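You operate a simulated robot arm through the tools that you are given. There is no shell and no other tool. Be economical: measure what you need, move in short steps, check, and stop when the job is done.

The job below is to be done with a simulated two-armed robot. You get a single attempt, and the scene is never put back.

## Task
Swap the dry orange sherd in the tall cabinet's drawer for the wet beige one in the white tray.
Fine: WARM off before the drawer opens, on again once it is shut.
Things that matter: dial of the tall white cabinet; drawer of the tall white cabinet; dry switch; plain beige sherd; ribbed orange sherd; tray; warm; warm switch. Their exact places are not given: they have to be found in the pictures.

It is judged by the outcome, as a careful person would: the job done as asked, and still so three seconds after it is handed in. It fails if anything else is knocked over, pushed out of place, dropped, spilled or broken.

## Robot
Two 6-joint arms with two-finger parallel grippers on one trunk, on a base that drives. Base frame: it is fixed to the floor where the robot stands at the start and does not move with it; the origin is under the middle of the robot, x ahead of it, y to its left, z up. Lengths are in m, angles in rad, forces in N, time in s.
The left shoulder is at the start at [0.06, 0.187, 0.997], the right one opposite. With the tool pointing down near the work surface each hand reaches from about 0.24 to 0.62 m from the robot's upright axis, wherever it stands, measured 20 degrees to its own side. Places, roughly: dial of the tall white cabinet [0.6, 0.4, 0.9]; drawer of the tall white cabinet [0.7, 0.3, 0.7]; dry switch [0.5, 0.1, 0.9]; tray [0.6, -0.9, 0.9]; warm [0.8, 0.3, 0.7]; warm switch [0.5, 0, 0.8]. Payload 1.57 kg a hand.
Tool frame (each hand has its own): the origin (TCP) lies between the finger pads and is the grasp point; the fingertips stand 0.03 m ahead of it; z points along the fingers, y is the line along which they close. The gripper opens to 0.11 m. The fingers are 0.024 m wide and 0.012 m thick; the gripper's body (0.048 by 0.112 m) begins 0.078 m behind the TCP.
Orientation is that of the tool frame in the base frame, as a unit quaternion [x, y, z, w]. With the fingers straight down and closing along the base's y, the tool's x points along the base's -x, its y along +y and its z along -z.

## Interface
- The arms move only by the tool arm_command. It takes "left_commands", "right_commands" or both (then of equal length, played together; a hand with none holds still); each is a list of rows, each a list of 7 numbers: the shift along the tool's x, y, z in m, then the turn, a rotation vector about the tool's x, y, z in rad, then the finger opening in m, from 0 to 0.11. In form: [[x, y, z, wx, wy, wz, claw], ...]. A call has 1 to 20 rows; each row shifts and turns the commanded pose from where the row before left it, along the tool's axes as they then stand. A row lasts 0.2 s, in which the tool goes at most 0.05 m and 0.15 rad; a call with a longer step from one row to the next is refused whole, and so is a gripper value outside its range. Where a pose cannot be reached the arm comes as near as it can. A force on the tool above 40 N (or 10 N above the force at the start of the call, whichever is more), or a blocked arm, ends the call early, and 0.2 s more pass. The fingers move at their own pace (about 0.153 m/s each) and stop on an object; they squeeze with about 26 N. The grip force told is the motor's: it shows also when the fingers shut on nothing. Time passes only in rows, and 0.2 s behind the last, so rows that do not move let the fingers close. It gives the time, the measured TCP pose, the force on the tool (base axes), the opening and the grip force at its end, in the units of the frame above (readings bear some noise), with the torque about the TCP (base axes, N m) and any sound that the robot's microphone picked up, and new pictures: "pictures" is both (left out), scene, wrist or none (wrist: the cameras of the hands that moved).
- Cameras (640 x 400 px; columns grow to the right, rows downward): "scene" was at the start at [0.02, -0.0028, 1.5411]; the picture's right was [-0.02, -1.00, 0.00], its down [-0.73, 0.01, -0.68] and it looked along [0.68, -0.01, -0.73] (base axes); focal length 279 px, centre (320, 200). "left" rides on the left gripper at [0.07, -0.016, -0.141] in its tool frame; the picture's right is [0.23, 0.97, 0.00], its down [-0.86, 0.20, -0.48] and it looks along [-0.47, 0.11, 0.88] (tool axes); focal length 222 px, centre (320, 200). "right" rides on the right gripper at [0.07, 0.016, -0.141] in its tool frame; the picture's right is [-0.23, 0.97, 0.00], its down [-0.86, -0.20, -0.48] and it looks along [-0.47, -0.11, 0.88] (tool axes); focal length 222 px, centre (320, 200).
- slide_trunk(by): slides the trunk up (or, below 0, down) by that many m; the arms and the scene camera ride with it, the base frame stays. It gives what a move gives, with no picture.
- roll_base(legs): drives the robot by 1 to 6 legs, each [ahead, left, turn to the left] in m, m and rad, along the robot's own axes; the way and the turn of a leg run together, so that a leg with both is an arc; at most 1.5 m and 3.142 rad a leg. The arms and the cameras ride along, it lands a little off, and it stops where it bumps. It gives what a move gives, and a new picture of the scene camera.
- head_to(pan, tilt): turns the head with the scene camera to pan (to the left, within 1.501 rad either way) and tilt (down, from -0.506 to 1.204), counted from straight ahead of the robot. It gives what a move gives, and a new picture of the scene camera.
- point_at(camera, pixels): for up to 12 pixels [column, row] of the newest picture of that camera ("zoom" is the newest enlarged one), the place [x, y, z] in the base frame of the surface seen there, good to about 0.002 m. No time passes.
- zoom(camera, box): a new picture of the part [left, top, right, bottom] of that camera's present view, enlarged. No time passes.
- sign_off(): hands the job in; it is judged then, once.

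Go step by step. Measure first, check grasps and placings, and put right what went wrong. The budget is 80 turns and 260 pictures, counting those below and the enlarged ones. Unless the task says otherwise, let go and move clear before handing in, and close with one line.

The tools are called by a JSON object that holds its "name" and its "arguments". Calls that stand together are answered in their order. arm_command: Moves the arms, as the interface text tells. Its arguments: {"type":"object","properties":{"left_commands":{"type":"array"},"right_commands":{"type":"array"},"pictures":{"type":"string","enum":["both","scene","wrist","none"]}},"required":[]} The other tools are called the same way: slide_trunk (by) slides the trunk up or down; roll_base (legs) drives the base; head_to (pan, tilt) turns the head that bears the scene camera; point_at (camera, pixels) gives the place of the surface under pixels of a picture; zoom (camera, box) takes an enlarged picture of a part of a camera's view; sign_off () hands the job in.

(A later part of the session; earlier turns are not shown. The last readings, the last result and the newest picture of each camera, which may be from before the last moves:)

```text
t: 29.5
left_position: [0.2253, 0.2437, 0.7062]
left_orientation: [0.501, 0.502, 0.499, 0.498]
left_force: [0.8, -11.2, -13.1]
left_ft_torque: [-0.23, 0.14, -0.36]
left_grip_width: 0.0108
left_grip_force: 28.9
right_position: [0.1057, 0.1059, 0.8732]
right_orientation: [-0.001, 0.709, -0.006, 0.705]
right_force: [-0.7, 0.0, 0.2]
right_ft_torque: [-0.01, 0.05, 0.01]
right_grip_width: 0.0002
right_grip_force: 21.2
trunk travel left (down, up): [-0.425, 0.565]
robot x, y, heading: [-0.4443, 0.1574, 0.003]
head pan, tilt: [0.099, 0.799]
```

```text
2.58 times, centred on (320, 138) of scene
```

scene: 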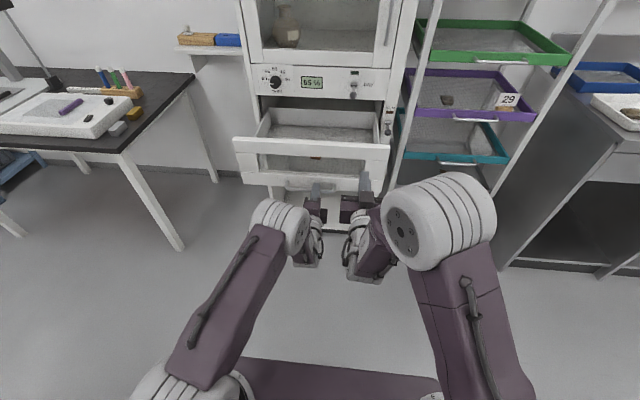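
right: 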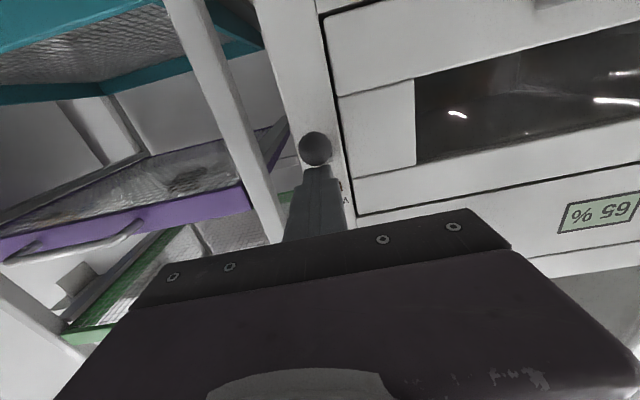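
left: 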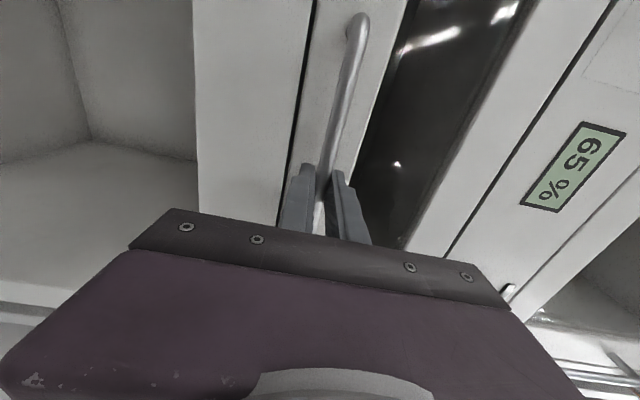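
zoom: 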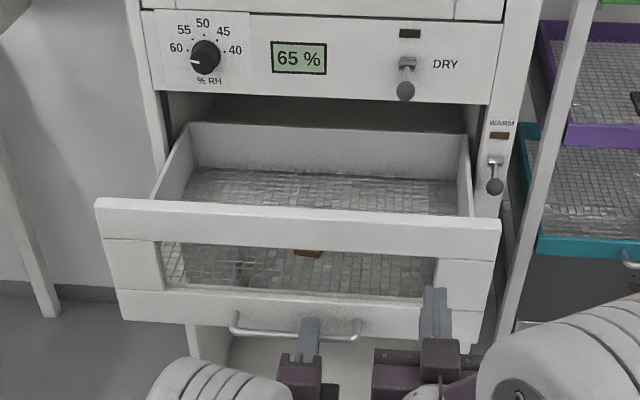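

The drawer is out 0.3 m. I'll let go, back away and raise the trunk.

{"name": "arm_command", "arguments": {"left_commands": [[0, 0, 0, 0, 0, 0, 0.07], [0, 0, 0, 0, 0, 0, 0.07], [0, 0, 0, 0, 0, 0, 0.07]], "pictures": "wrist"}}

{"name": "roll_base", "arguments": {"legs": [[-0.1, 0, 0]]}}

{"name": "slide_trunk", "arguments": {"by": 0.25}}

```text
t: 30.3
left_position: [0.2245, 0.2445, 0.7063]
left_orientation: [0.501, 0.501, 0.5, 0.498]
left_force: [0.2, -0.4, 0.5]
left_ft_torque: [-0.01, -0.02, -0.03]
left_grip_width: 0.07
left_grip_force: 0.1
right_position: [0.1067, 0.1065, 0.8755]
right_orientation: [-0.002, 0.709, -0.006, 0.705]
right_force: [0.7, 0.9, 0.4]
right_ft_torque: [0.01, -0.01, 0.03]
right_grip_width: 0.0
right_grip_force: 21.7
trunk travel left (down, up): [-0.425, 0.565]
robot x, y, heading: [-0.4473, 0.1593, -0.002]
head pan, tilt: [0.099, 0.799]
```

left: 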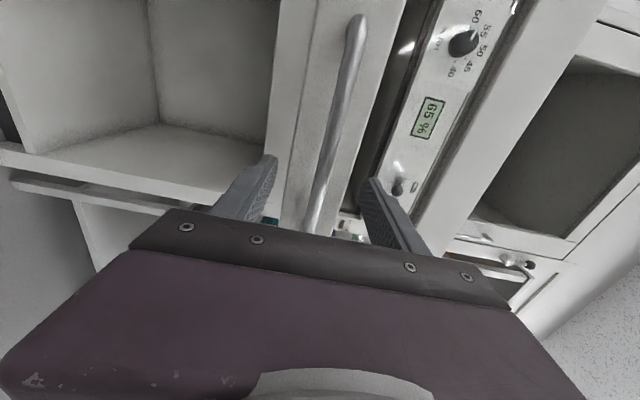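

```text
t: 31.5
left_position: [0.1261, 0.2445, 0.7068]
left_orientation: [0.5, 0.5, 0.501, 0.499]
left_force: [-0.8, 0.1, 0.3]
left_ft_torque: [-0.01, 0.04, -0.02]
left_grip_width: 0.0702
left_grip_force: 0.1
right_position: [0.0071, 0.1064, 0.8772]
right_orientation: [0.0, 0.708, -0.005, 0.706]
right_force: [0.1, 0.2, -0.5]
right_ft_torque: [0.03, 0.03, -0.02]
right_grip_width: 0.0001
right_grip_force: 21.3
trunk travel left (down, up): [-0.425, 0.565]
robot x, y, heading: [-0.5439, 0.155, -0.004]
head pan, tilt: [0.099, 0.799]
```

scene: 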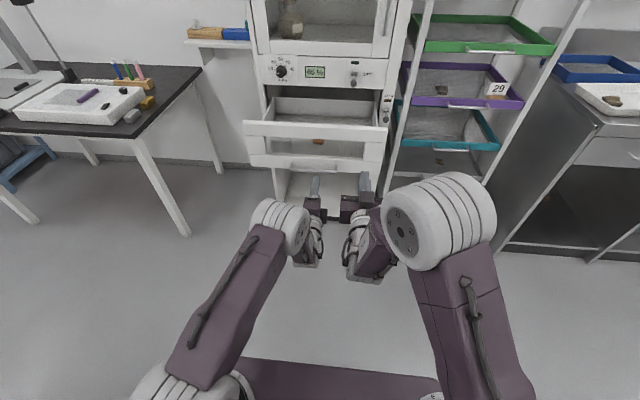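

```text
t: 34.0
left_position: [0.127, 0.243, 0.9559]
left_orientation: [0.501, 0.501, 0.499, 0.499]
left_force: [-0.3, 0.2, 0.1]
left_ft_torque: [0.02, -0.02, -0.01]
left_grip_width: 0.0701
left_grip_force: 0.0
right_position: [0.007, 0.1071, 1.1252]
right_orientation: [-0.002, 0.709, -0.006, 0.705]
right_force: [-1.0, -0.7, -0.2]
right_ft_torque: [0.0, 0.0, 0.03]
right_grip_width: 0.0001
right_grip_force: 21.0
trunk travel left (down, up): [-0.675, 0.315]
robot x, y, heading: [-0.5458, 0.1599, -0.001]
head pan, tilt: [0.099, 0.799]
```

Now I'll turn both tools back to pointing down, moving the hands apart first.

{"name": "arm_command", "arguments": {"left_commands": [[0, 0.03, 0, 0, 0, 0, 0.07], [0, 0.03, 0, 0, 0, 0, 0.07], [0, 0.03, 0, 0, 0, 0, 0.07], [0, 0.0, 0, 0.0806, 0.0806, -0.0806, 0.07], [0, 0, 0, 0.0806, 0.0806, -0.0806, 0.07], [0, 0, 0, 0.0806, 0.0806, -0.0806, 0.07], [0, 0, 0, 0.0806, 0.0806, -0.0806, 0.07], [0, 0, 0, 0.0806, 0.0806, -0.0806, 0.07], [0, 0, 0, 0.0806, 0.0806, -0.0806, 0.07], [0, 0, 0, 0.0806, 0.0806, -0.0806, 0.07], [0, 0, 0, 0.0806, 0.0806, -0.0806, 0.07], [0, 0, 0, 0.0806, 0.0806, -0.0806, 0.07], [0, 0, 0, 0.0806, 0.0806, -0.0806, 0.07], [0, 0, 0, 0.0806, 0.0806, -0.0806, 0.07], [0, 0, 0, 0.0806, 0.0806, -0.0806, 0.07], [0, 0, 0, 0.0806, 0.0806, -0.0806, 0.07], [0, 0, 0, 0.0806, 0.0806, -0.0806, 0.07], [0, 0, 0, 0.0806, 0.0806, -0.0806, 0.07]], "right_commands": [[0, -0.04, 0, 0, 0, 0, 0.06], [0, -0.04, 0, 0, 0, 0, 0.06], [0, -0.04, 0, 0, 0, 0, 0.06], [0, 0, 0, 0, 0.1428, 0, 0.06], [0, 0, 0, 0, 0.1428, 0, 0.06], [0, 0, 0, 0, 0.1428, 0, 0.06], [0, 0, 0, 0, 0.1428, 0, 0.06], [0, 0, 0, 0, 0.1428, 0, 0.06], [0, 0, 0, 0, 0.1428, 0, 0.06], [0, 0, 0, 0, 0.1428, 0, 0.06], [0, 0, 0, 0, 0.1428, 0, 0.06], [0, 0, 0, 0, 0.1428, 0, 0.06], [0, 0, 0, 0, 0.1428, 0, 0.06], [0, 0, 0, 0, 0.1428, 0, 0.06], [0, 0, 0, 0, 0, 0, 0.06], [0, 0, 0, 0, 0, 0, 0.06], [0, 0, 0, 0, 0, 0, 0.06], [0, 0, 0, 0, 0, 0, 0.06]], "pictures": "scene"}}

```text
t: 37.8
left_position: [0.0561, 0.2535, 1.0334]
left_orientation: [0.059, 0.995, 0.06, 0.057]
left_force: [0.3, 0.1, 0.4]
left_ft_torque: [-0.01, -0.03, 0.01]
left_grip_width: 0.07
left_grip_force: 0.1
left hand out of reach, approached as far as the arm can: row 14, 15, 16, 17, 18
right_position: [0.0051, 0.0263, 1.1558]
right_orientation: [0.013, 0.999, -0.012, 0.029]
right_force: [1.0, -0.8, 0.4]
right_ft_torque: [-0.03, 0.01, 0.0]
right_grip_width: 0.06
right_grip_force: 0.1
right hand out of reach, approached as far as the arm can: row 1, 2, 3, 8, 14
trunk travel left (down, up): [-0.675, 0.315]
robot x, y, heading: [-0.5443, 0.1583, 0.002]
head pan, tilt: [0.099, 0.799]
```

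scene: 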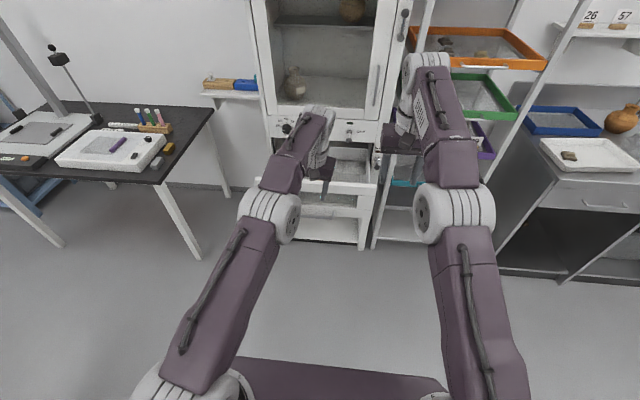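

Both tools point down again. I'll square them, stow the left hand, then drive so the right hand is over the drawer.

{"name": "arm_command", "arguments": {"left_commands": [[0.03, 0.025, -0.01, 0.03, 0.029, -0.03, 0.07], [0.03, 0.025, -0.01, 0.03, 0.029, -0.03, 0.07], [0.035, 0.025, -0.01, 0.03, 0.029, -0.03, 0.07], [0.035, 0.025, -0.01, 0.03, 0.029, -0.03, 0.07], [0.035, 0.025, -0.015, 0, 0, 0, 0.07], [0.035, 0.025, -0.015, 0, 0, 0, 0.07]], "right_commands": [[0, 0, 0, -0.008, 0.02, -0.009, 0.06], [0, 0, 0, -0.008, 0.02, -0.009, 0.06], [0, 0, 0, -0.008, 0.02, -0.009, 0.06], [0, 0, 0, 0, 0, 0, 0.06], [0, 0, 0, 0, 0, 0, 0.06], [0, 0, 0, 0, 0, 0, 0.06]], "pictures": "none"}}

{"name": "roll_base", "arguments": {"legs": [[0, 0.235, 0], [0.4, 0, 0]]}}

{"name": "head_to", "arguments": {"pan": -0.2, "tilt": 1.0}}

```text
t: 39.2
left_position: [-0.1383, 0.4102, 1.1039]
left_orientation: [0.0, 1.0, 0.0, 0.001]
left_force: [0.0, 0.1, -0.5]
left_ft_torque: [-0.03, -0.01, 0.01]
left_grip_width: 0.0701
left_grip_force: 0.1
right_position: [-0.0075, 0.026, 1.1517]
right_orientation: [-0.002, 1.0, 0.0, 0.0]
right_force: [-0.1, 0.2, -0.2]
right_ft_torque: [-0.03, 0.01, -0.01]
right_grip_width: 0.0598
right_grip_force: 0.1
right hand out of reach, approached as far as the arm can: row 1, 2, 3
trunk travel left (down, up): [-0.675, 0.315]
robot x, y, heading: [-0.5453, 0.1583, -0.0]
head pan, tilt: [0.099, 0.799]
```

```text
t: 43.1
left_position: [0.2665, 0.6462, 1.1045]
left_orientation: [-0.002, 1.0, 0.001, 0.002]
left_force: [0.6, -0.1, 0.3]
left_ft_torque: [-0.01, 0.01, 0.0]
left_grip_width: 0.0701
left_grip_force: 0.0
right_position: [0.3973, 0.2617, 1.1506]
right_orientation: [-0.002, 1.0, -0.002, 0.0]
right_force: [-0.2, -0.2, -0.3]
right_ft_torque: [-0.01, 0.0, 0.04]
right_grip_width: 0.0599
right_grip_force: 0.0
trunk travel left (down, up): [-0.675, 0.315]
robot x, y, heading: [-0.1369, 0.3929, -0.0]
head pan, tilt: [0.099, 0.799]
```

scene: 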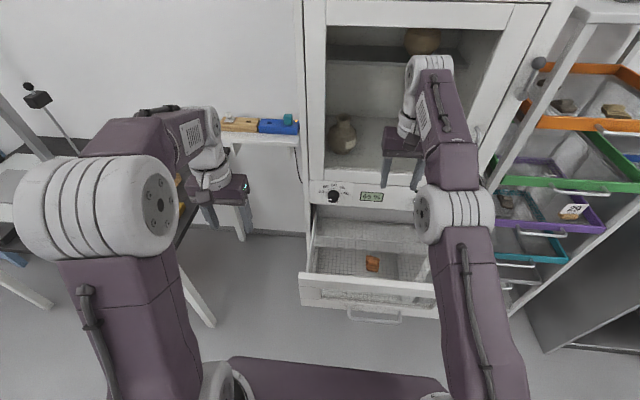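

```text
t: 43.9
left_position: [0.2676, 0.6465, 1.1031]
left_orientation: [-0.001, 1.0, 0.001, 0.0]
left_force: [0.7, -0.9, 0.2]
left_ft_torque: [0.02, -0.01, -0.01]
left_grip_width: 0.07
left_grip_force: 0.0
right_position: [0.3985, 0.2624, 1.1513]
right_orientation: [-0.002, 1.0, -0.001, -0.001]
right_force: [0.7, 0.4, 0.5]
right_ft_torque: [0.04, -0.04, -0.04]
right_grip_width: 0.06
right_grip_force: 0.1
trunk travel left (down, up): [-0.675, 0.315]
robot x, y, heading: [-0.1421, 0.3944, -0.002]
head pan, tilt: [-0.201, 1.0]
```

scene: 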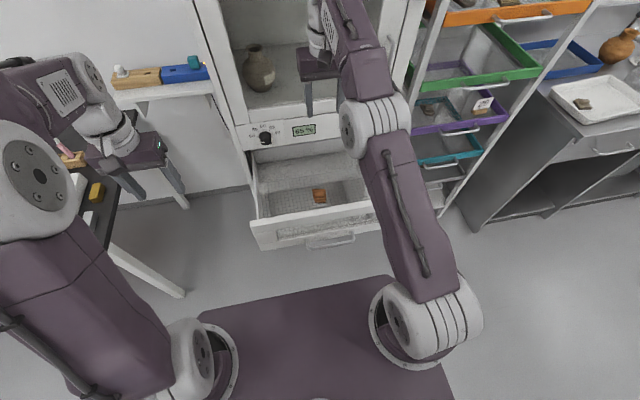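

The orange sherd shows clearly at (319,196). Zooming and measuring.

{"name": "zoom", "arguments": {"camera": "scene", "box": [290, 175, 350, 215]}}

{"name": "point_at", "arguments": {"camera": "zoom", "pixels": [[310, 140], [240, 150], [380, 150], [310, 265], [250, 265], [370, 265], [310, 200], [310, 320], [150, 200], [480, 200]]}}

{"name": "arm_command", "arguments": {"right_commands": [[0, 0, 0.0, 0, 0, 0, 0.08]], "pictures": "wrist"}}

```text
10.00 times, centred on (320, 195) of scene
```

zoom: 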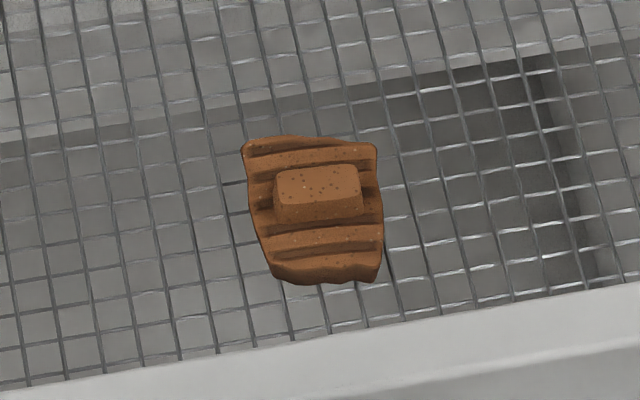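

```text
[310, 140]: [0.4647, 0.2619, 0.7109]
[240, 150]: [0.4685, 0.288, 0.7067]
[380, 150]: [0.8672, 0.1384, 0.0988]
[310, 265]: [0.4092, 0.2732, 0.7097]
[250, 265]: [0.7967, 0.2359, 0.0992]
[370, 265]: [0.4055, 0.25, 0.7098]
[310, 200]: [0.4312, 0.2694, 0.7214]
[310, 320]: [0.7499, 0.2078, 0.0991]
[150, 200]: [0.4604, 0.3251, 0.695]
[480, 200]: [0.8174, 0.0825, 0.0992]
```

```text
t: 44.3
left_position: [0.2669, 0.6464, 1.1045]
left_orientation: [-0.001, 1.0, 0.001, 0.0]
left_force: [-0.4, -0.4, 0.0]
left_ft_torque: [0.0, -0.01, -0.02]
left_grip_width: 0.0701
left_grip_force: 0.0
right_position: [0.3976, 0.2606, 1.1521]
right_orientation: [-0.001, 1.0, -0.002, -0.001]
right_force: [0.6, 0.2, 0.6]
right_ft_torque: [0.02, -0.02, 0.0]
right_grip_width: 0.0802
right_grip_force: 0.0
trunk travel left (down, up): [-0.675, 0.315]
robot x, y, heading: [-0.1375, 0.3898, 0.007]
head pan, tilt: [-0.201, 1.0]
```

right: 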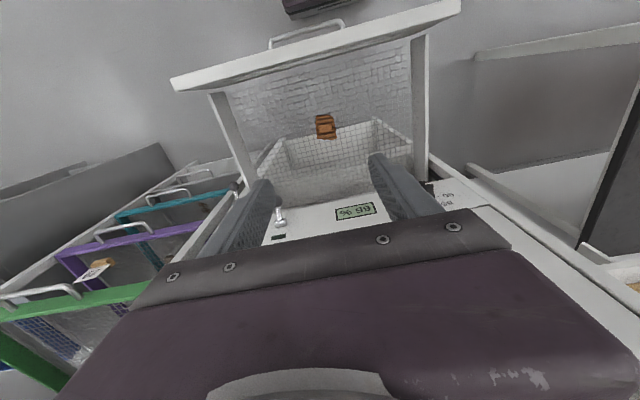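

The sherd spans x 0.405–0.467 and y ≈0.245–0.288, with its top at z≈0.71 and the block at 0.721. I'll descend over (0.434, 0.267) with the fingers closing along y.

{"name": "arm_command", "arguments": {"right_commands": [[-0.018, 0.003, 0.04, 0, 0, 0, 0.08], [-0.018, 0.003, 0.045, 0, 0, 0, 0.08], [0, 0, 0.045, 0, 0, 0, 0.08], [0, 0, 0.045, 0, 0, 0, 0.08], [0, 0, 0.045, 0, 0, 0, 0.08], [0, 0, 0.045, 0, 0, 0, 0.08], [0, 0, 0.045, 0, 0, 0, 0.08], [0, 0, 0.04, 0, 0, 0, 0.08]]}}

{"name": "zoom", "arguments": {"camera": "right", "box": [220, 60, 420, 220]}}

```text
t: 46.1
left_position: [0.2674, 0.646, 1.1039]
left_orientation: [-0.001, 1.0, 0.001, -0.001]
left_force: [-0.6, 0.4, 0.2]
left_ft_torque: [0.03, 0.02, -0.02]
left_grip_width: 0.0697
left_grip_force: 0.1
right_position: [0.4344, 0.2686, 0.7995]
right_orientation: [-0.002, 1.0, -0.001, -0.001]
right_force: [0.3, 0.2, 0.4]
right_ft_torque: [-0.04, -0.01, 0.01]
right_grip_width: 0.0799
right_grip_force: 0.0
trunk travel left (down, up): [-0.675, 0.315]
robot x, y, heading: [-0.1391, 0.39, 0.0]
head pan, tilt: [-0.201, 1.0]
```

scene: 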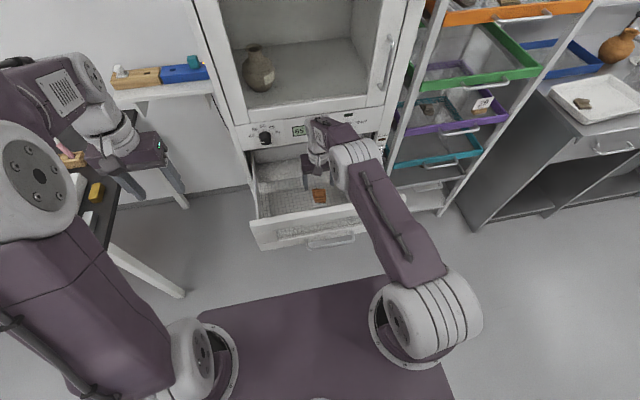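
right: 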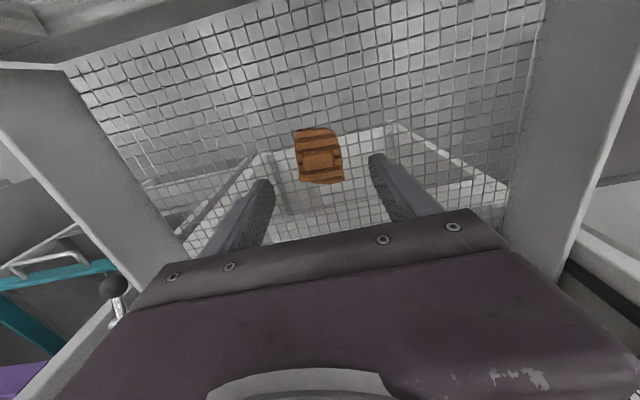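

```text
2.50 times, centred on (320, 140) of right
```

zoom: 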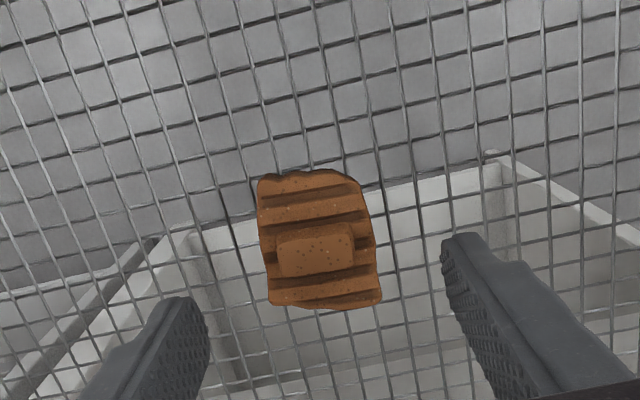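

{"name": "point_at", "arguments": {"camera": "zoom", "pixels": [[265, 190], [355, 190], [275, 290], [374, 290], [315, 250], [310, 180], [320, 300], [262, 240], [372, 240]]}}

```text
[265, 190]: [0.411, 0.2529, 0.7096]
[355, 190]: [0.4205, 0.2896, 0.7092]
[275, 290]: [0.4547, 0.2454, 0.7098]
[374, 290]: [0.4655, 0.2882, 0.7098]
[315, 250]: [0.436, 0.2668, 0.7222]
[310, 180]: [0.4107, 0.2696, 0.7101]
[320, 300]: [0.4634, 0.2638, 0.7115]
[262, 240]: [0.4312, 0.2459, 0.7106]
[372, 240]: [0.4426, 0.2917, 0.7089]
```

The sherd is centred at (0.436, 0.268). I'll descend to z≈0.729 and grasp.

{"name": "arm_command", "arguments": {"right_commands": [[-0.002, 0, 0.035, 0, 0, 0, 0.08], [0, 0, 0.025, 0, 0, 0, 0.08], [0, 0, 0.0105, 0, 0, 0, 0.08], [0, 0, 0, 0, 0, 0, 0.0], [0, 0, 0, 0, 0, 0, 0.0], [0, 0, 0, 0, 0, 0, 0.0]], "pictures": "wrist"}}

```text
t: 47.5
left_position: [0.2671, 0.646, 1.1043]
left_orientation: [-0.001, 1.0, 0.001, 0.0]
left_force: [0.0, 0.0, 0.4]
left_ft_torque: [0.01, -0.02, -0.01]
left_grip_width: 0.0699
left_grip_force: 0.1
right_position: [0.427, 0.2675, 0.7339]
right_orientation: [-0.002, 1.0, -0.001, -0.001]
right_force: [-0.6, 0.3, 0.6]
right_ft_torque: [-0.02, -0.02, -0.02]
right_grip_width: 0.0478
right_grip_force: 25.8
right hand out of reach, approached as far as the arm can: row 2, 3
trunk travel left (down, up): [-0.675, 0.315]
robot x, y, heading: [-0.136, 0.3969, 0.002]
head pan, tilt: [-0.201, 1.0]
```

right: 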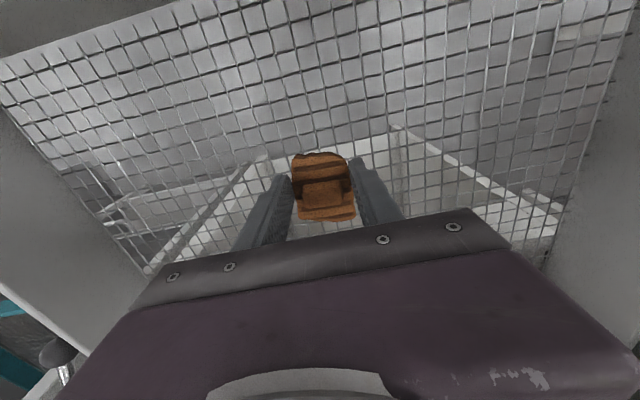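

It's gripped but shallow (z 0.734, arm at its reach limit). I'll open, lower the trunk 5 mm and grip deeper.

{"name": "arm_command", "arguments": {"right_commands": [[0, 0, 0, 0, 0, 0, 0.08], [0, 0, 0, 0, 0, 0, 0.08]], "pictures": "none"}}

{"name": "slide_trunk", "arguments": {"by": -0.006}}

{"name": "arm_command", "arguments": {"right_commands": [[0, 0, 0, 0, 0, 0, 0.0], [0, 0, 0, 0, 0, 0, 0.0], [0, 0, 0, 0, 0, 0, 0.0], [0, 0, 0, 0, 0, 0, 0.0]], "pictures": "wrist"}}

```text
t: 48.1
left_position: [0.2671, 0.6479, 1.1052]
left_orientation: [-0.001, 1.0, 0.001, -0.001]
left_force: [-0.5, 0.4, 0.6]
left_ft_torque: [0.0, -0.02, -0.02]
left_grip_width: 0.0698
left_grip_force: 0.0
right_position: [0.4281, 0.2673, 0.7336]
right_orientation: [-0.002, 1.0, -0.002, 0.0]
right_force: [0.5, -0.2, 0.1]
right_ft_torque: [0.01, 0.01, -0.03]
right_grip_width: 0.0801
right_grip_force: 0.1
trunk travel left (down, up): [-0.675, 0.315]
robot x, y, heading: [-0.1415, 0.3972, 0.001]
head pan, tilt: [-0.201, 1.0]
```

```text
t: 48.7
left_position: [0.2682, 0.6455, 1.098]
left_orientation: [-0.001, 1.0, 0.001, 0.0]
left_force: [-1.1, 0.1, 0.7]
left_ft_torque: [0.01, 0.0, -0.02]
left_grip_width: 0.07
left_grip_force: 0.1
right_position: [0.4279, 0.2676, 0.7269]
right_orientation: [-0.002, 1.0, -0.001, -0.001]
right_force: [-0.2, -0.3, 0.3]
right_ft_torque: [0.0, -0.01, 0.0]
right_grip_width: 0.0799
right_grip_force: 0.1
trunk travel left (down, up): [-0.669, 0.321]
robot x, y, heading: [-0.1394, 0.3905, 0.004]
head pan, tilt: [-0.201, 1.0]
```

```text
t: 49.7
left_position: [0.2682, 0.6462, 1.0978]
left_orientation: [-0.001, 1.0, 0.001, 0.0]
left_force: [0.1, -0.4, 0.2]
left_ft_torque: [0.0, 0.0, -0.02]
left_grip_width: 0.0703
left_grip_force: 0.1
right_position: [0.4284, 0.268, 0.7273]
right_orientation: [-0.002, 1.0, -0.001, -0.001]
right_force: [0.1, -0.1, -0.5]
right_ft_torque: [0.0, 0.0, -0.02]
right_grip_width: 0.0473
right_grip_force: 25.7
trunk travel left (down, up): [-0.669, 0.321]
robot x, y, heading: [-0.1405, 0.3958, -0.001]
head pan, tilt: [-0.201, 1.0]
```

right: 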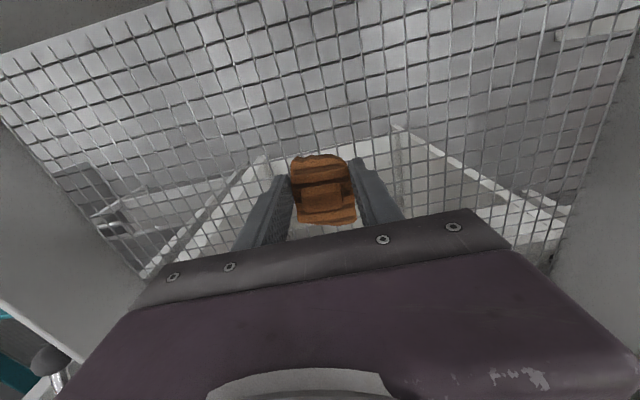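

Gripped at 0.0473 m. Lifting.

{"name": "arm_command", "arguments": {"right_commands": [[0, 0, -0.02, 0, 0, 0, 0.0], [0, 0, -0.03, 0, 0, 0, 0.0], [0, 0, -0.04, 0, 0, 0, 0.0], [0, 0, -0.045, 0, 0, 0, 0.0], [0, 0, -0.045, 0, 0, 0, 0.0], [0, 0, -0.045, 0, 0, 0, 0.0], [0, 0, -0.045, 0, 0, 0, 0.0], [0, 0, -0.045, 0, 0, 0, 0.0], [0.02, 0, -0.035, 0, 0, 0, 0.0]]}}

```text
t: 51.7
left_position: [0.2648, 0.6464, 1.0992]
left_orientation: [-0.001, 1.0, 0.001, 0.001]
left_force: [-0.9, -0.6, 0.8]
left_ft_torque: [0.03, -0.01, 0.01]
left_grip_width: 0.07
left_grip_force: 0.2
right_position: [0.4068, 0.2712, 1.0766]
right_orientation: [-0.001, 1.0, 0.0, 0.0]
right_force: [-0.2, 0.2, -0.7]
right_ft_torque: [0.0, -0.02, -0.01]
right_grip_width: 0.0472
right_grip_force: 26.3
trunk travel left (down, up): [-0.669, 0.321]
robot x, y, heading: [-0.1422, 0.396, 0.002]
head pan, tilt: [-0.201, 1.0]
```

scene: 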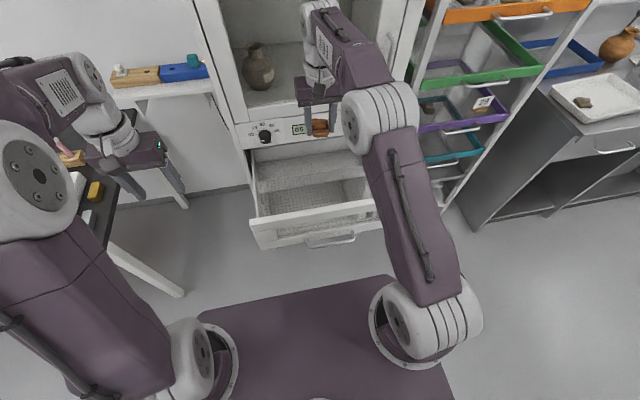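
right: 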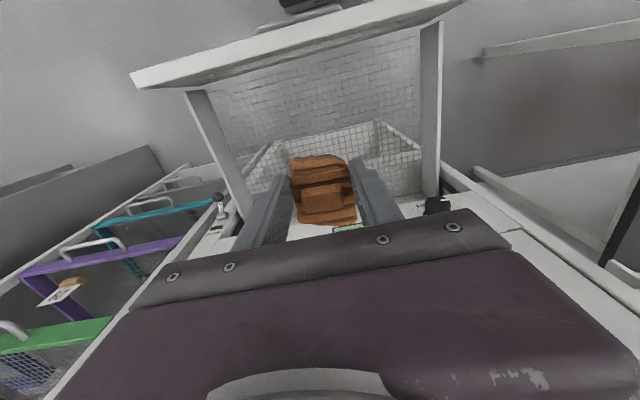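

The orange sherd is held firmly. I'll back away and strafe right to face the white tray.

{"name": "roll_base", "arguments": {"legs": [[-0.35, 0, 0], [0, -1.2, 0]]}}

{"name": "head_to", "arguments": {"pan": 0.0, "tilt": 0.75}}

```text
t: 59.6
left_position: [-0.0898, -0.5426, 1.098]
left_orientation: [-0.002, 1.0, 0.001, 0.0]
left_force: [0.1, 0.1, -0.8]
left_ft_torque: [-0.01, 0.0, 0.03]
left_grip_width: 0.0698
left_grip_force: 0.0
right_position: [0.0513, -0.9173, 1.0751]
right_orientation: [-0.003, 1.0, -0.001, -0.001]
right_force: [0.8, -0.1, -0.7]
right_ft_torque: [0.0, 0.02, -0.02]
right_grip_width: 0.0473
right_grip_force: 25.4
trunk travel left (down, up): [-0.669, 0.321]
robot x, y, heading: [-0.4987, -0.7982, 0.003]
head pan, tilt: [-0.201, 1.0]
```

scene: 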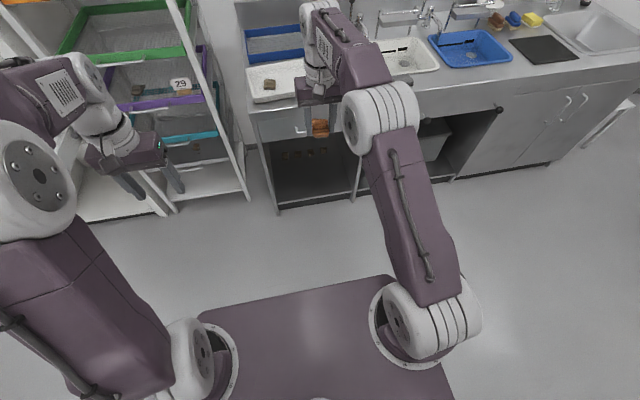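

```text
t: 60.4
left_position: [-0.0903, -0.5406, 1.0977]
left_orientation: [-0.002, 1.0, 0.001, 0.0]
left_force: [1.3, 0.1, 0.2]
left_ft_torque: [-0.05, 0.03, 0.01]
left_grip_width: 0.07
left_grip_force: 0.1
right_position: [0.0518, -0.9177, 1.0734]
right_orientation: [-0.003, 1.0, -0.001, -0.001]
right_force: [-0.1, -0.5, -0.2]
right_ft_torque: [0.03, 0.02, 0.01]
right_grip_width: 0.0471
right_grip_force: 26.2
trunk travel left (down, up): [-0.669, 0.321]
robot x, y, heading: [-0.5001, -0.7956, 0.0]
head pan, tilt: [0.0, 0.75]
```

scene: 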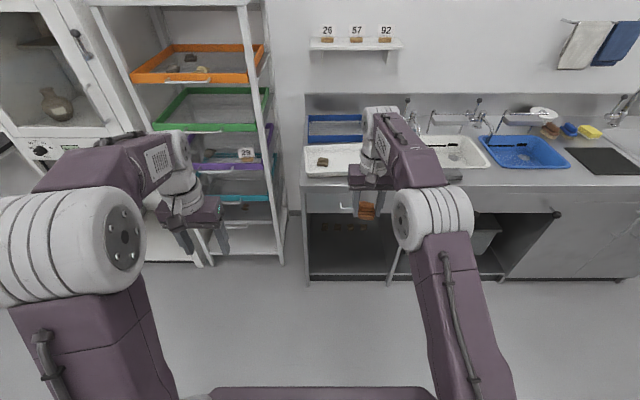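

{"name": "zoom", "arguments": {"camera": "scene", "box": [290, 100, 410, 190]}}

{"name": "point_at", "arguments": {"camera": "scene", "pixels": [[305, 175], [305, 147], [345, 175], [345, 150], [322, 163], [318, 163], [327, 163], [335, 168], [350, 130], [400, 160], [320, 140]]}}

```text
4.44 times, centred on (350, 145) of scene
```

zoom: 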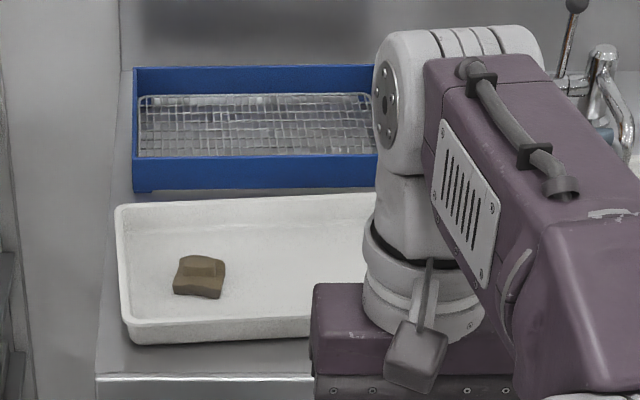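

```text
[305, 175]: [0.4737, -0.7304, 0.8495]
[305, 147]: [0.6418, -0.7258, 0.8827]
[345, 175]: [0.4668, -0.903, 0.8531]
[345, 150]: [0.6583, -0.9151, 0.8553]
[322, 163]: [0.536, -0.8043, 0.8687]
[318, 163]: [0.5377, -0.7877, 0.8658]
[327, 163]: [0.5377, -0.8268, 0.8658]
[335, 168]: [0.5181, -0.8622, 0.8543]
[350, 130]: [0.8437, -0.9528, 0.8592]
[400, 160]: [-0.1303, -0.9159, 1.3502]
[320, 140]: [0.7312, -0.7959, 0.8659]
```

{"name": "point_at", "arguments": {"camera": "scene", "pixels": [[197, 84], [200, 132], [262, 130], [268, 175], [245, 60], [240, 202], [310, 187], [380, 187]]}}

{"name": "roll_base", "arguments": {"legs": [[0.3, 0, 0]]}}

{"name": "arm_command", "arguments": {"right_commands": [[0, 0, 0.0, 0, 0, 0, 0.0]], "pictures": "wrist"}}

```text
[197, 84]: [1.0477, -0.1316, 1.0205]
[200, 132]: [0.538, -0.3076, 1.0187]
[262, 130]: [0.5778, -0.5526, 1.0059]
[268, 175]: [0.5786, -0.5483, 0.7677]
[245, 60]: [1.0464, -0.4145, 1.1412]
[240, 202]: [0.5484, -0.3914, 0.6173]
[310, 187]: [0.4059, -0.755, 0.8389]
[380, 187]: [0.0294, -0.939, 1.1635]
```

```text
t: 62.4
left_position: [0.2075, -0.5438, 1.0985]
left_orientation: [0.001, 1.0, 0.001, 0.002]
left_force: [-0.2, 0.6, -0.2]
left_ft_torque: [0.0, -0.01, 0.03]
left_grip_width: 0.0698
left_grip_force: 0.0
right_position: [0.3483, -0.92, 1.0748]
right_orientation: [0.0, 1.0, -0.001, -0.001]
right_force: [0.2, 0.5, -0.9]
right_ft_torque: [-0.03, 0.01, -0.02]
right_grip_width: 0.0469
right_grip_force: 25.9
trunk travel left (down, up): [-0.669, 0.321]
robot x, y, heading: [-0.2017, -0.7948, 0.002]
head pan, tilt: [0.0, 0.75]
```

scene: 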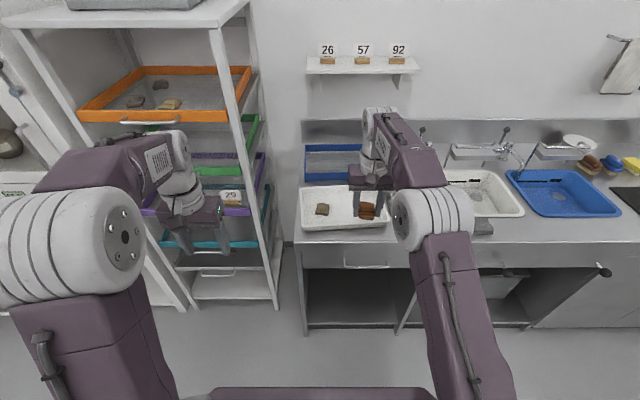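

```text
t: 62.8
left_position: [0.2075, -0.5437, 1.0986]
left_orientation: [0.001, 1.0, 0.0, 0.0]
left_force: [1.2, 0.3, -0.6]
left_ft_torque: [0.0, -0.02, -0.01]
left_grip_width: 0.07
left_grip_force: 0.2
right_position: [0.3474, -0.9205, 1.0763]
right_orientation: [0.0, 1.0, -0.001, 0.0]
right_force: [0.4, -0.7, -0.5]
right_ft_torque: [-0.02, -0.01, 0.01]
right_grip_width: 0.0473
right_grip_force: 25.9
trunk travel left (down, up): [-0.669, 0.321]
robot x, y, heading: [-0.1992, -0.7919, -0.005]
head pan, tilt: [0.0, 0.75]
```

right: 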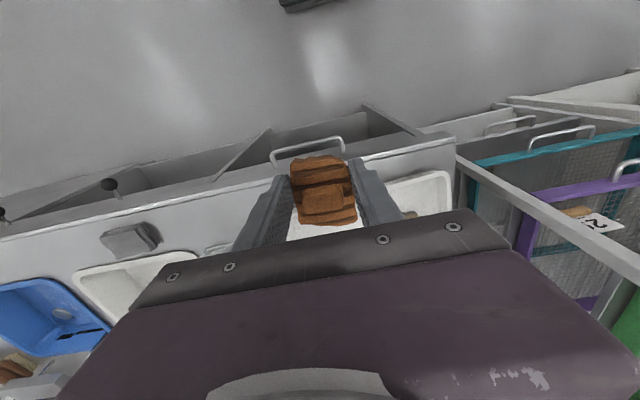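

{"name": "point_at", "arguments": {"camera": "scene", "pixels": [[303, 222], [386, 220], [304, 192], [345, 191], [322, 209], [345, 222], [345, 215], [300, 394], [296, 240], [383, 221], [388, 221]]}}

{"name": "zoom", "arguments": {"camera": "scene", "box": [290, 170, 410, 250]}}

```text
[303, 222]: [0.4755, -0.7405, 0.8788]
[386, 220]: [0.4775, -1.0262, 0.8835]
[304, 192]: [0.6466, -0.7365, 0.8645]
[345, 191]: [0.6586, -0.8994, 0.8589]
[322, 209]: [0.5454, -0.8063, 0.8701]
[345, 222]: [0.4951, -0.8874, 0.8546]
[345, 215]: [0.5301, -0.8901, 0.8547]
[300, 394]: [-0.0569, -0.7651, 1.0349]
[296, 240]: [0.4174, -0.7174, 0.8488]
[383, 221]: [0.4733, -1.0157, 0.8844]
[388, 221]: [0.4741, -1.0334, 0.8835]
```

```text
5.00 times, centred on (350, 210) of scene
```

zoom: 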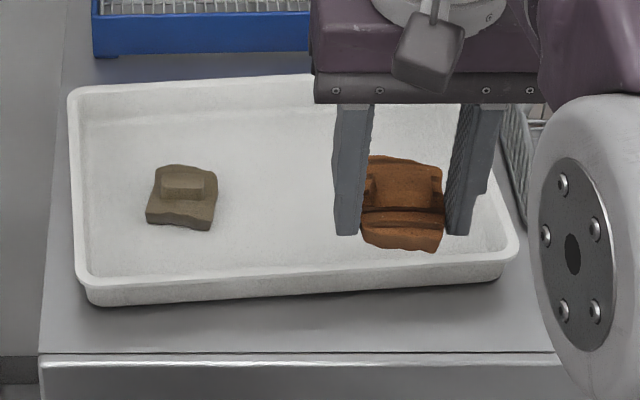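

The tray spans x 0.475–0.66 and y -0.735 to -1.03, with its floor at z≈0.854; beige is at (0.545, -0.806). I'll move forward 0.16 and set the orange at about (0.565, -0.93).

{"name": "roll_base", "arguments": {"legs": [[0.16, 0, 0]]}}

{"name": "arm_command", "arguments": {"right_commands": [[-0.02, -0.01, 0.02, 0, 0, 0, 0.0], [-0.02, 0, 0.04, 0, 0, 0, 0.0], [-0.015, 0, 0.04, 0, 0, 0, 0.0]]}}

{"name": "zoom", "arguments": {"camera": "scene", "box": [280, 200, 430, 310]}}

```text
t: 64.2
left_position: [0.3667, -0.5418, 1.0988]
left_orientation: [0.0, 1.0, 0.001, 0.001]
left_force: [0.5, 0.2, -0.3]
left_ft_torque: [0.01, 0.02, 0.0]
left_grip_width: 0.0699
left_grip_force: 0.0
right_position: [0.5071, -0.9202, 1.0747]
right_orientation: [0.0, 1.0, -0.001, 0.0]
right_force: [-0.6, 0.9, -0.6]
right_ft_torque: [-0.02, 0.0, 0.01]
right_grip_width: 0.0468
right_grip_force: 25.4
trunk travel left (down, up): [-0.669, 0.321]
robot x, y, heading: [-0.0378, -0.7969, 0.003]
head pan, tilt: [0.0, 0.75]
```

scene: 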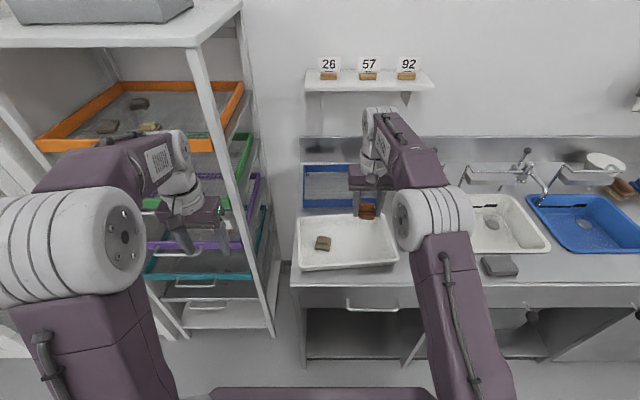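

```text
t: 65.0
left_position: [0.3671, -0.5427, 1.0994]
left_orientation: [0.001, 1.0, 0.001, 0.001]
left_force: [0.3, -0.1, 1.0]
left_ft_torque: [0.01, -0.01, 0.02]
left_grip_width: 0.0699
left_grip_force: 0.0
right_position: [0.5495, -0.9321, 0.9713]
right_orientation: [-0.001, 1.0, -0.001, 0.0]
right_force: [0.4, -0.4, -0.1]
right_ft_torque: [-0.01, -0.02, 0.0]
right_grip_width: 0.0469
right_grip_force: 25.9
right hand out of reach, approached as far as the arm can: row 3
trunk travel left (down, up): [-0.669, 0.321]
robot x, y, heading: [-0.0401, -0.7947, -0.003]
head pan, tilt: [0.0, 0.75]
```

scene: 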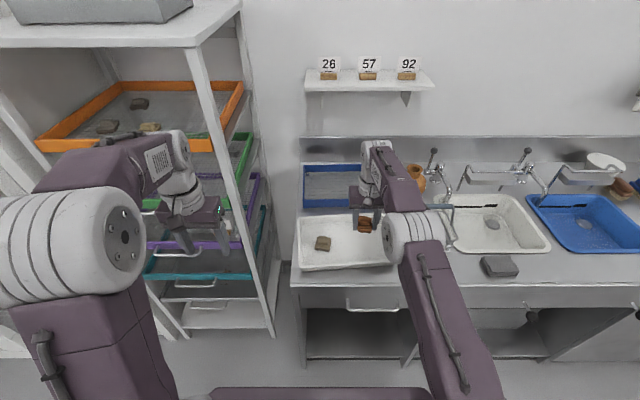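
right: 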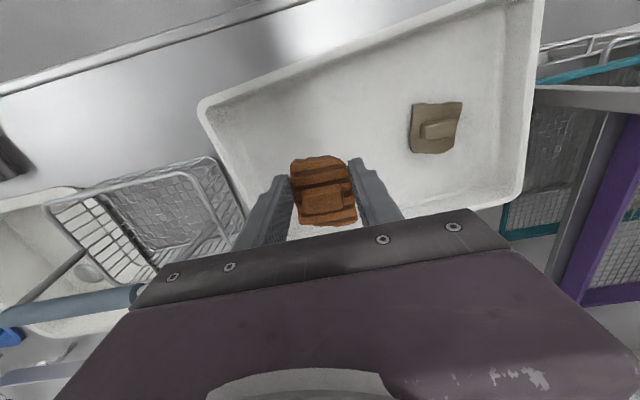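

```text
3.64 times, centred on (355, 255) of scene
```

zoom: 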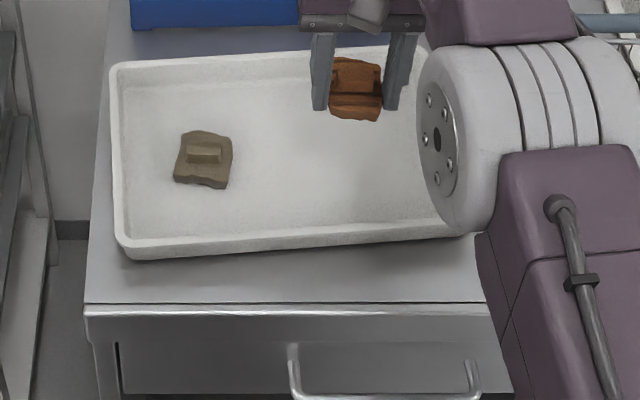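

A blue-grey rod (wrist view (135,292)) ends near the gripper. I'll measure it before going lower.

{"name": "point_at", "arguments": {"camera": "right", "pixels": [[130, 294], [60, 310], [215, 165], [240, 210], [210, 110], [320, 190], [435, 130], [500, 195], [270, 130]]}}

{"name": "point_at", "arguments": {"camera": "scene", "pixels": [[447, 207], [418, 180], [434, 152], [323, 244]]}}

```text
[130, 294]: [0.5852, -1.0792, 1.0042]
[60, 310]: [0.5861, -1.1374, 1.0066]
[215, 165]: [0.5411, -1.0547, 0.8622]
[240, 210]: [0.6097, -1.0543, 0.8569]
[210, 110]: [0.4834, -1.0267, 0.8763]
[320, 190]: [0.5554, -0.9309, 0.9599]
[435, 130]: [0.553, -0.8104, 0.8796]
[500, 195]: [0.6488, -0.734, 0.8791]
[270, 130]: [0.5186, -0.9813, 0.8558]
```

```text
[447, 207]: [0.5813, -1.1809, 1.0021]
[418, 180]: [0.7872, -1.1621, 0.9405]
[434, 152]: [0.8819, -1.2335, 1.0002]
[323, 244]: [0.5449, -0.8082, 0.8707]
```

The rod ends near y≈-1.07, clear of the hand but close, so I'll set the orange down at y≈-0.912, lowering to TCP z≈0.888.

{"name": "arm_command", "arguments": {"right_commands": [[0.003, 0.02, 0.02, 0, 0, 0, 0.0], [0.003, 0, 0.03, 0, 0, 0, 0.0], [0, 0, 0.02, 0, 0, 0, 0.0], [0, 0, 0.007, 0, 0, 0, 0.0]]}}

{"name": "zoom", "arguments": {"camera": "scene", "box": [280, 200, 430, 310]}}

```text
t: 66.0
left_position: [0.3677, -0.5414, 1.0987]
left_orientation: [0.0, 1.0, 0.001, 0.0]
left_force: [-0.1, 0.2, 0.0]
left_ft_torque: [0.0, 0.02, 0.0]
left_grip_width: 0.0699
left_grip_force: 0.1
right_position: [0.546, -0.9113, 0.8943]
right_orientation: [-0.001, 1.0, 0.0, -0.001]
right_force: [0.5, -0.8, -0.3]
right_ft_torque: [-0.02, -0.02, -0.01]
right_grip_width: 0.0467
right_grip_force: 26.0
trunk travel left (down, up): [-0.669, 0.321]
robot x, y, heading: [-0.039, -0.7952, 0.004]
head pan, tilt: [0.0, 0.75]
```

scene: 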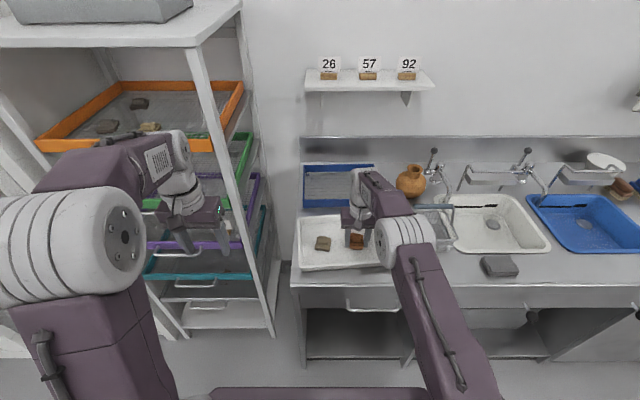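
right: 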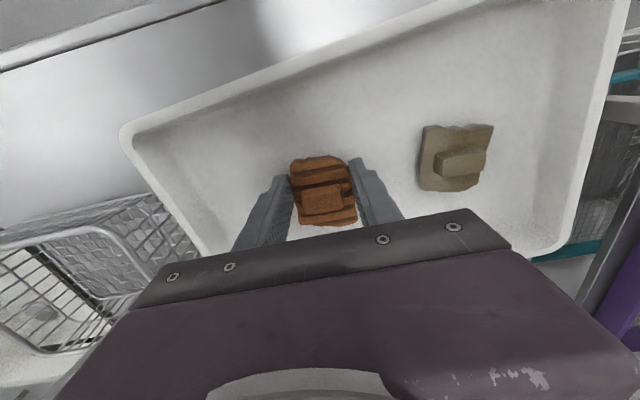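

```text
3.64 times, centred on (355, 255) of scene
```

zoom: 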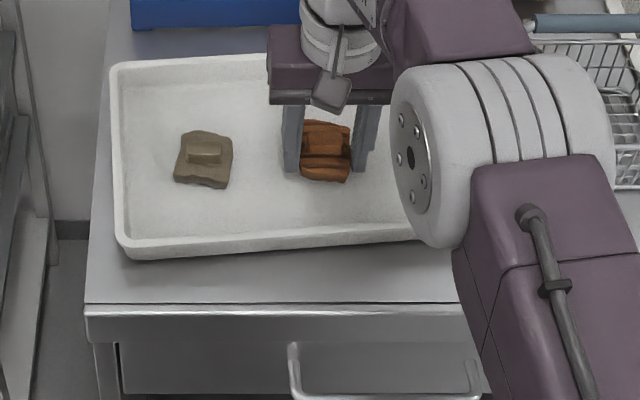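

{"name": "arm_command", "arguments": {"right_commands": [[0, 0, 0.004, 0, 0, 0, 0.0], [0, 0, 0.003, 0, 0, 0, 0.0], [0, 0, 0, 0, 0, 0, 0.0]], "pictures": "none"}}

```text
t: 66.8
left_position: [0.3676, -0.5415, 1.099]
left_orientation: [0.0, 1.0, 0.001, 0.0]
left_force: [-0.3, -0.4, 0.7]
left_ft_torque: [0.04, 0.02, -0.01]
left_grip_width: 0.07
left_grip_force: 0.0
right_position: [0.5445, -0.9112, 0.8876]
right_orientation: [-0.001, 1.0, -0.001, 0.0]
right_force: [0.3, 1.0, -0.2]
right_ft_torque: [-0.01, 0.01, -0.03]
right_grip_width: 0.0471
right_grip_force: 25.9
trunk travel left (down, up): [-0.669, 0.321]
robot x, y, heading: [-0.0401, -0.7938, 0.004]
head pan, tilt: [0.0, 0.75]
```

{"name": "arm_command", "arguments": {"right_commands": [[0, 0, 0.0015, 0, 0, 0, 0.0], [0, 0, 0.0015, 0, 0, 0, 0.0], [0, 0, 0, 0, 0, 0, 0.0]], "pictures": "wrist"}}

```text
t: 67.6
left_position: [0.3671, -0.5429, 1.0986]
left_orientation: [0.0, 1.0, 0.001, 0.0]
left_force: [-0.1, 1.8, 0.4]
left_ft_torque: [-0.02, 0.0, 0.02]
left_grip_width: 0.0698
left_grip_force: 0.0
right_position: [0.5437, -0.9122, 0.8857]
right_orientation: [-0.001, 1.0, -0.002, -0.001]
right_force: [0.1, -0.9, 0.2]
right_ft_torque: [-0.06, -0.06, 0.05]
right_grip_width: 0.0467
right_grip_force: 25.9
trunk travel left (down, up): [-0.669, 0.321]
robot x, y, heading: [-0.0403, -0.7927, 0.003]
head pan, tilt: [0.0, 0.75]
```

right: 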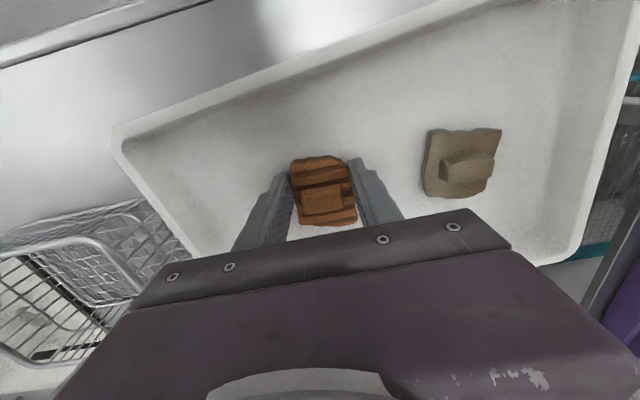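

It's practically touching (bottom ≈0.8545). I'll lower one more millimetre, open gently and lift.

{"name": "arm_command", "arguments": {"right_commands": [[0, 0, 0.0015, 0, 0, 0, 0.0], [0, 0, 0, 0, 0, 0, 0.065], [0, 0, 0, 0, 0, 0, 0.065], [0, 0, -0.03, 0, 0, 0, 0.065], [0, 0, -0.03, 0, 0, 0, 0.065]]}}

{"name": "zoom", "arguments": {"camera": "right", "box": [200, 60, 600, 260]}}

{"name": "point_at", "arguments": {"camera": "right", "pixels": [[320, 180]]}}

```text
t: 68.8
left_position: [0.3681, -0.5427, 1.0985]
left_orientation: [0.0, 1.0, 0.001, 0.002]
left_force: [-0.1, -0.1, 0.0]
left_ft_torque: [0.01, -0.06, 0.01]
left_grip_width: 0.0701
left_grip_force: 0.0
right_position: [0.5433, -0.9094, 0.9447]
right_orientation: [-0.001, 1.0, -0.001, -0.001]
right_force: [-0.7, 0.2, 0.3]
right_ft_torque: [0.02, -0.05, 0.0]
right_grip_width: 0.0649
right_grip_force: 0.0
trunk travel left (down, up): [-0.669, 0.321]
robot x, y, heading: [-0.0396, -0.7934, -0.002]
head pan, tilt: [0.0, 0.75]
```

scene: 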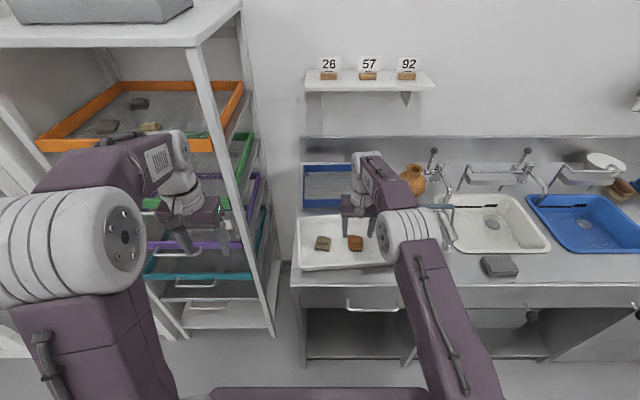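
right: 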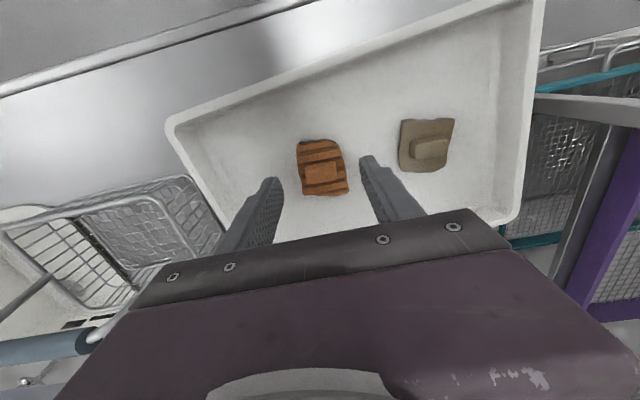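

```text
1.60 times, centred on (400, 160) of right
```

zoom: 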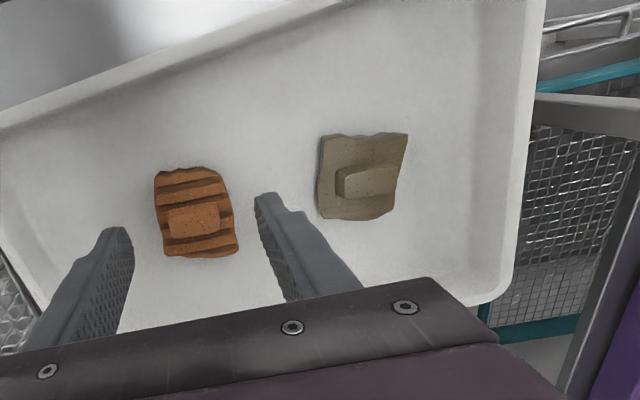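

```text
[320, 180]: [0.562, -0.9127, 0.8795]
```

The orange sherd lies flat in the tray. Now I'll measure the beige outline in this zoom.

{"name": "point_at", "arguments": {"camera": "zoom", "pixels": [[328, 145], [402, 142], [322, 205], [390, 200], [365, 180], [355, 140], [355, 215], [323, 175], [397, 172], [236, 240], [232, 200]]}}

```text
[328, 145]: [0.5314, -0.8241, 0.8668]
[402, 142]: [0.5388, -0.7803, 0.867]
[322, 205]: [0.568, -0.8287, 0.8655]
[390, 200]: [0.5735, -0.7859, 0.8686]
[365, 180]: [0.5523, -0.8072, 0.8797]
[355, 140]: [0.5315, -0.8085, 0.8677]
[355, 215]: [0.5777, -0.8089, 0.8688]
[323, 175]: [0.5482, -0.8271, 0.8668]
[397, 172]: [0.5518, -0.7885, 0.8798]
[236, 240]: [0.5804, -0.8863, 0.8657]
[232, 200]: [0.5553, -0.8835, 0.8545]
```

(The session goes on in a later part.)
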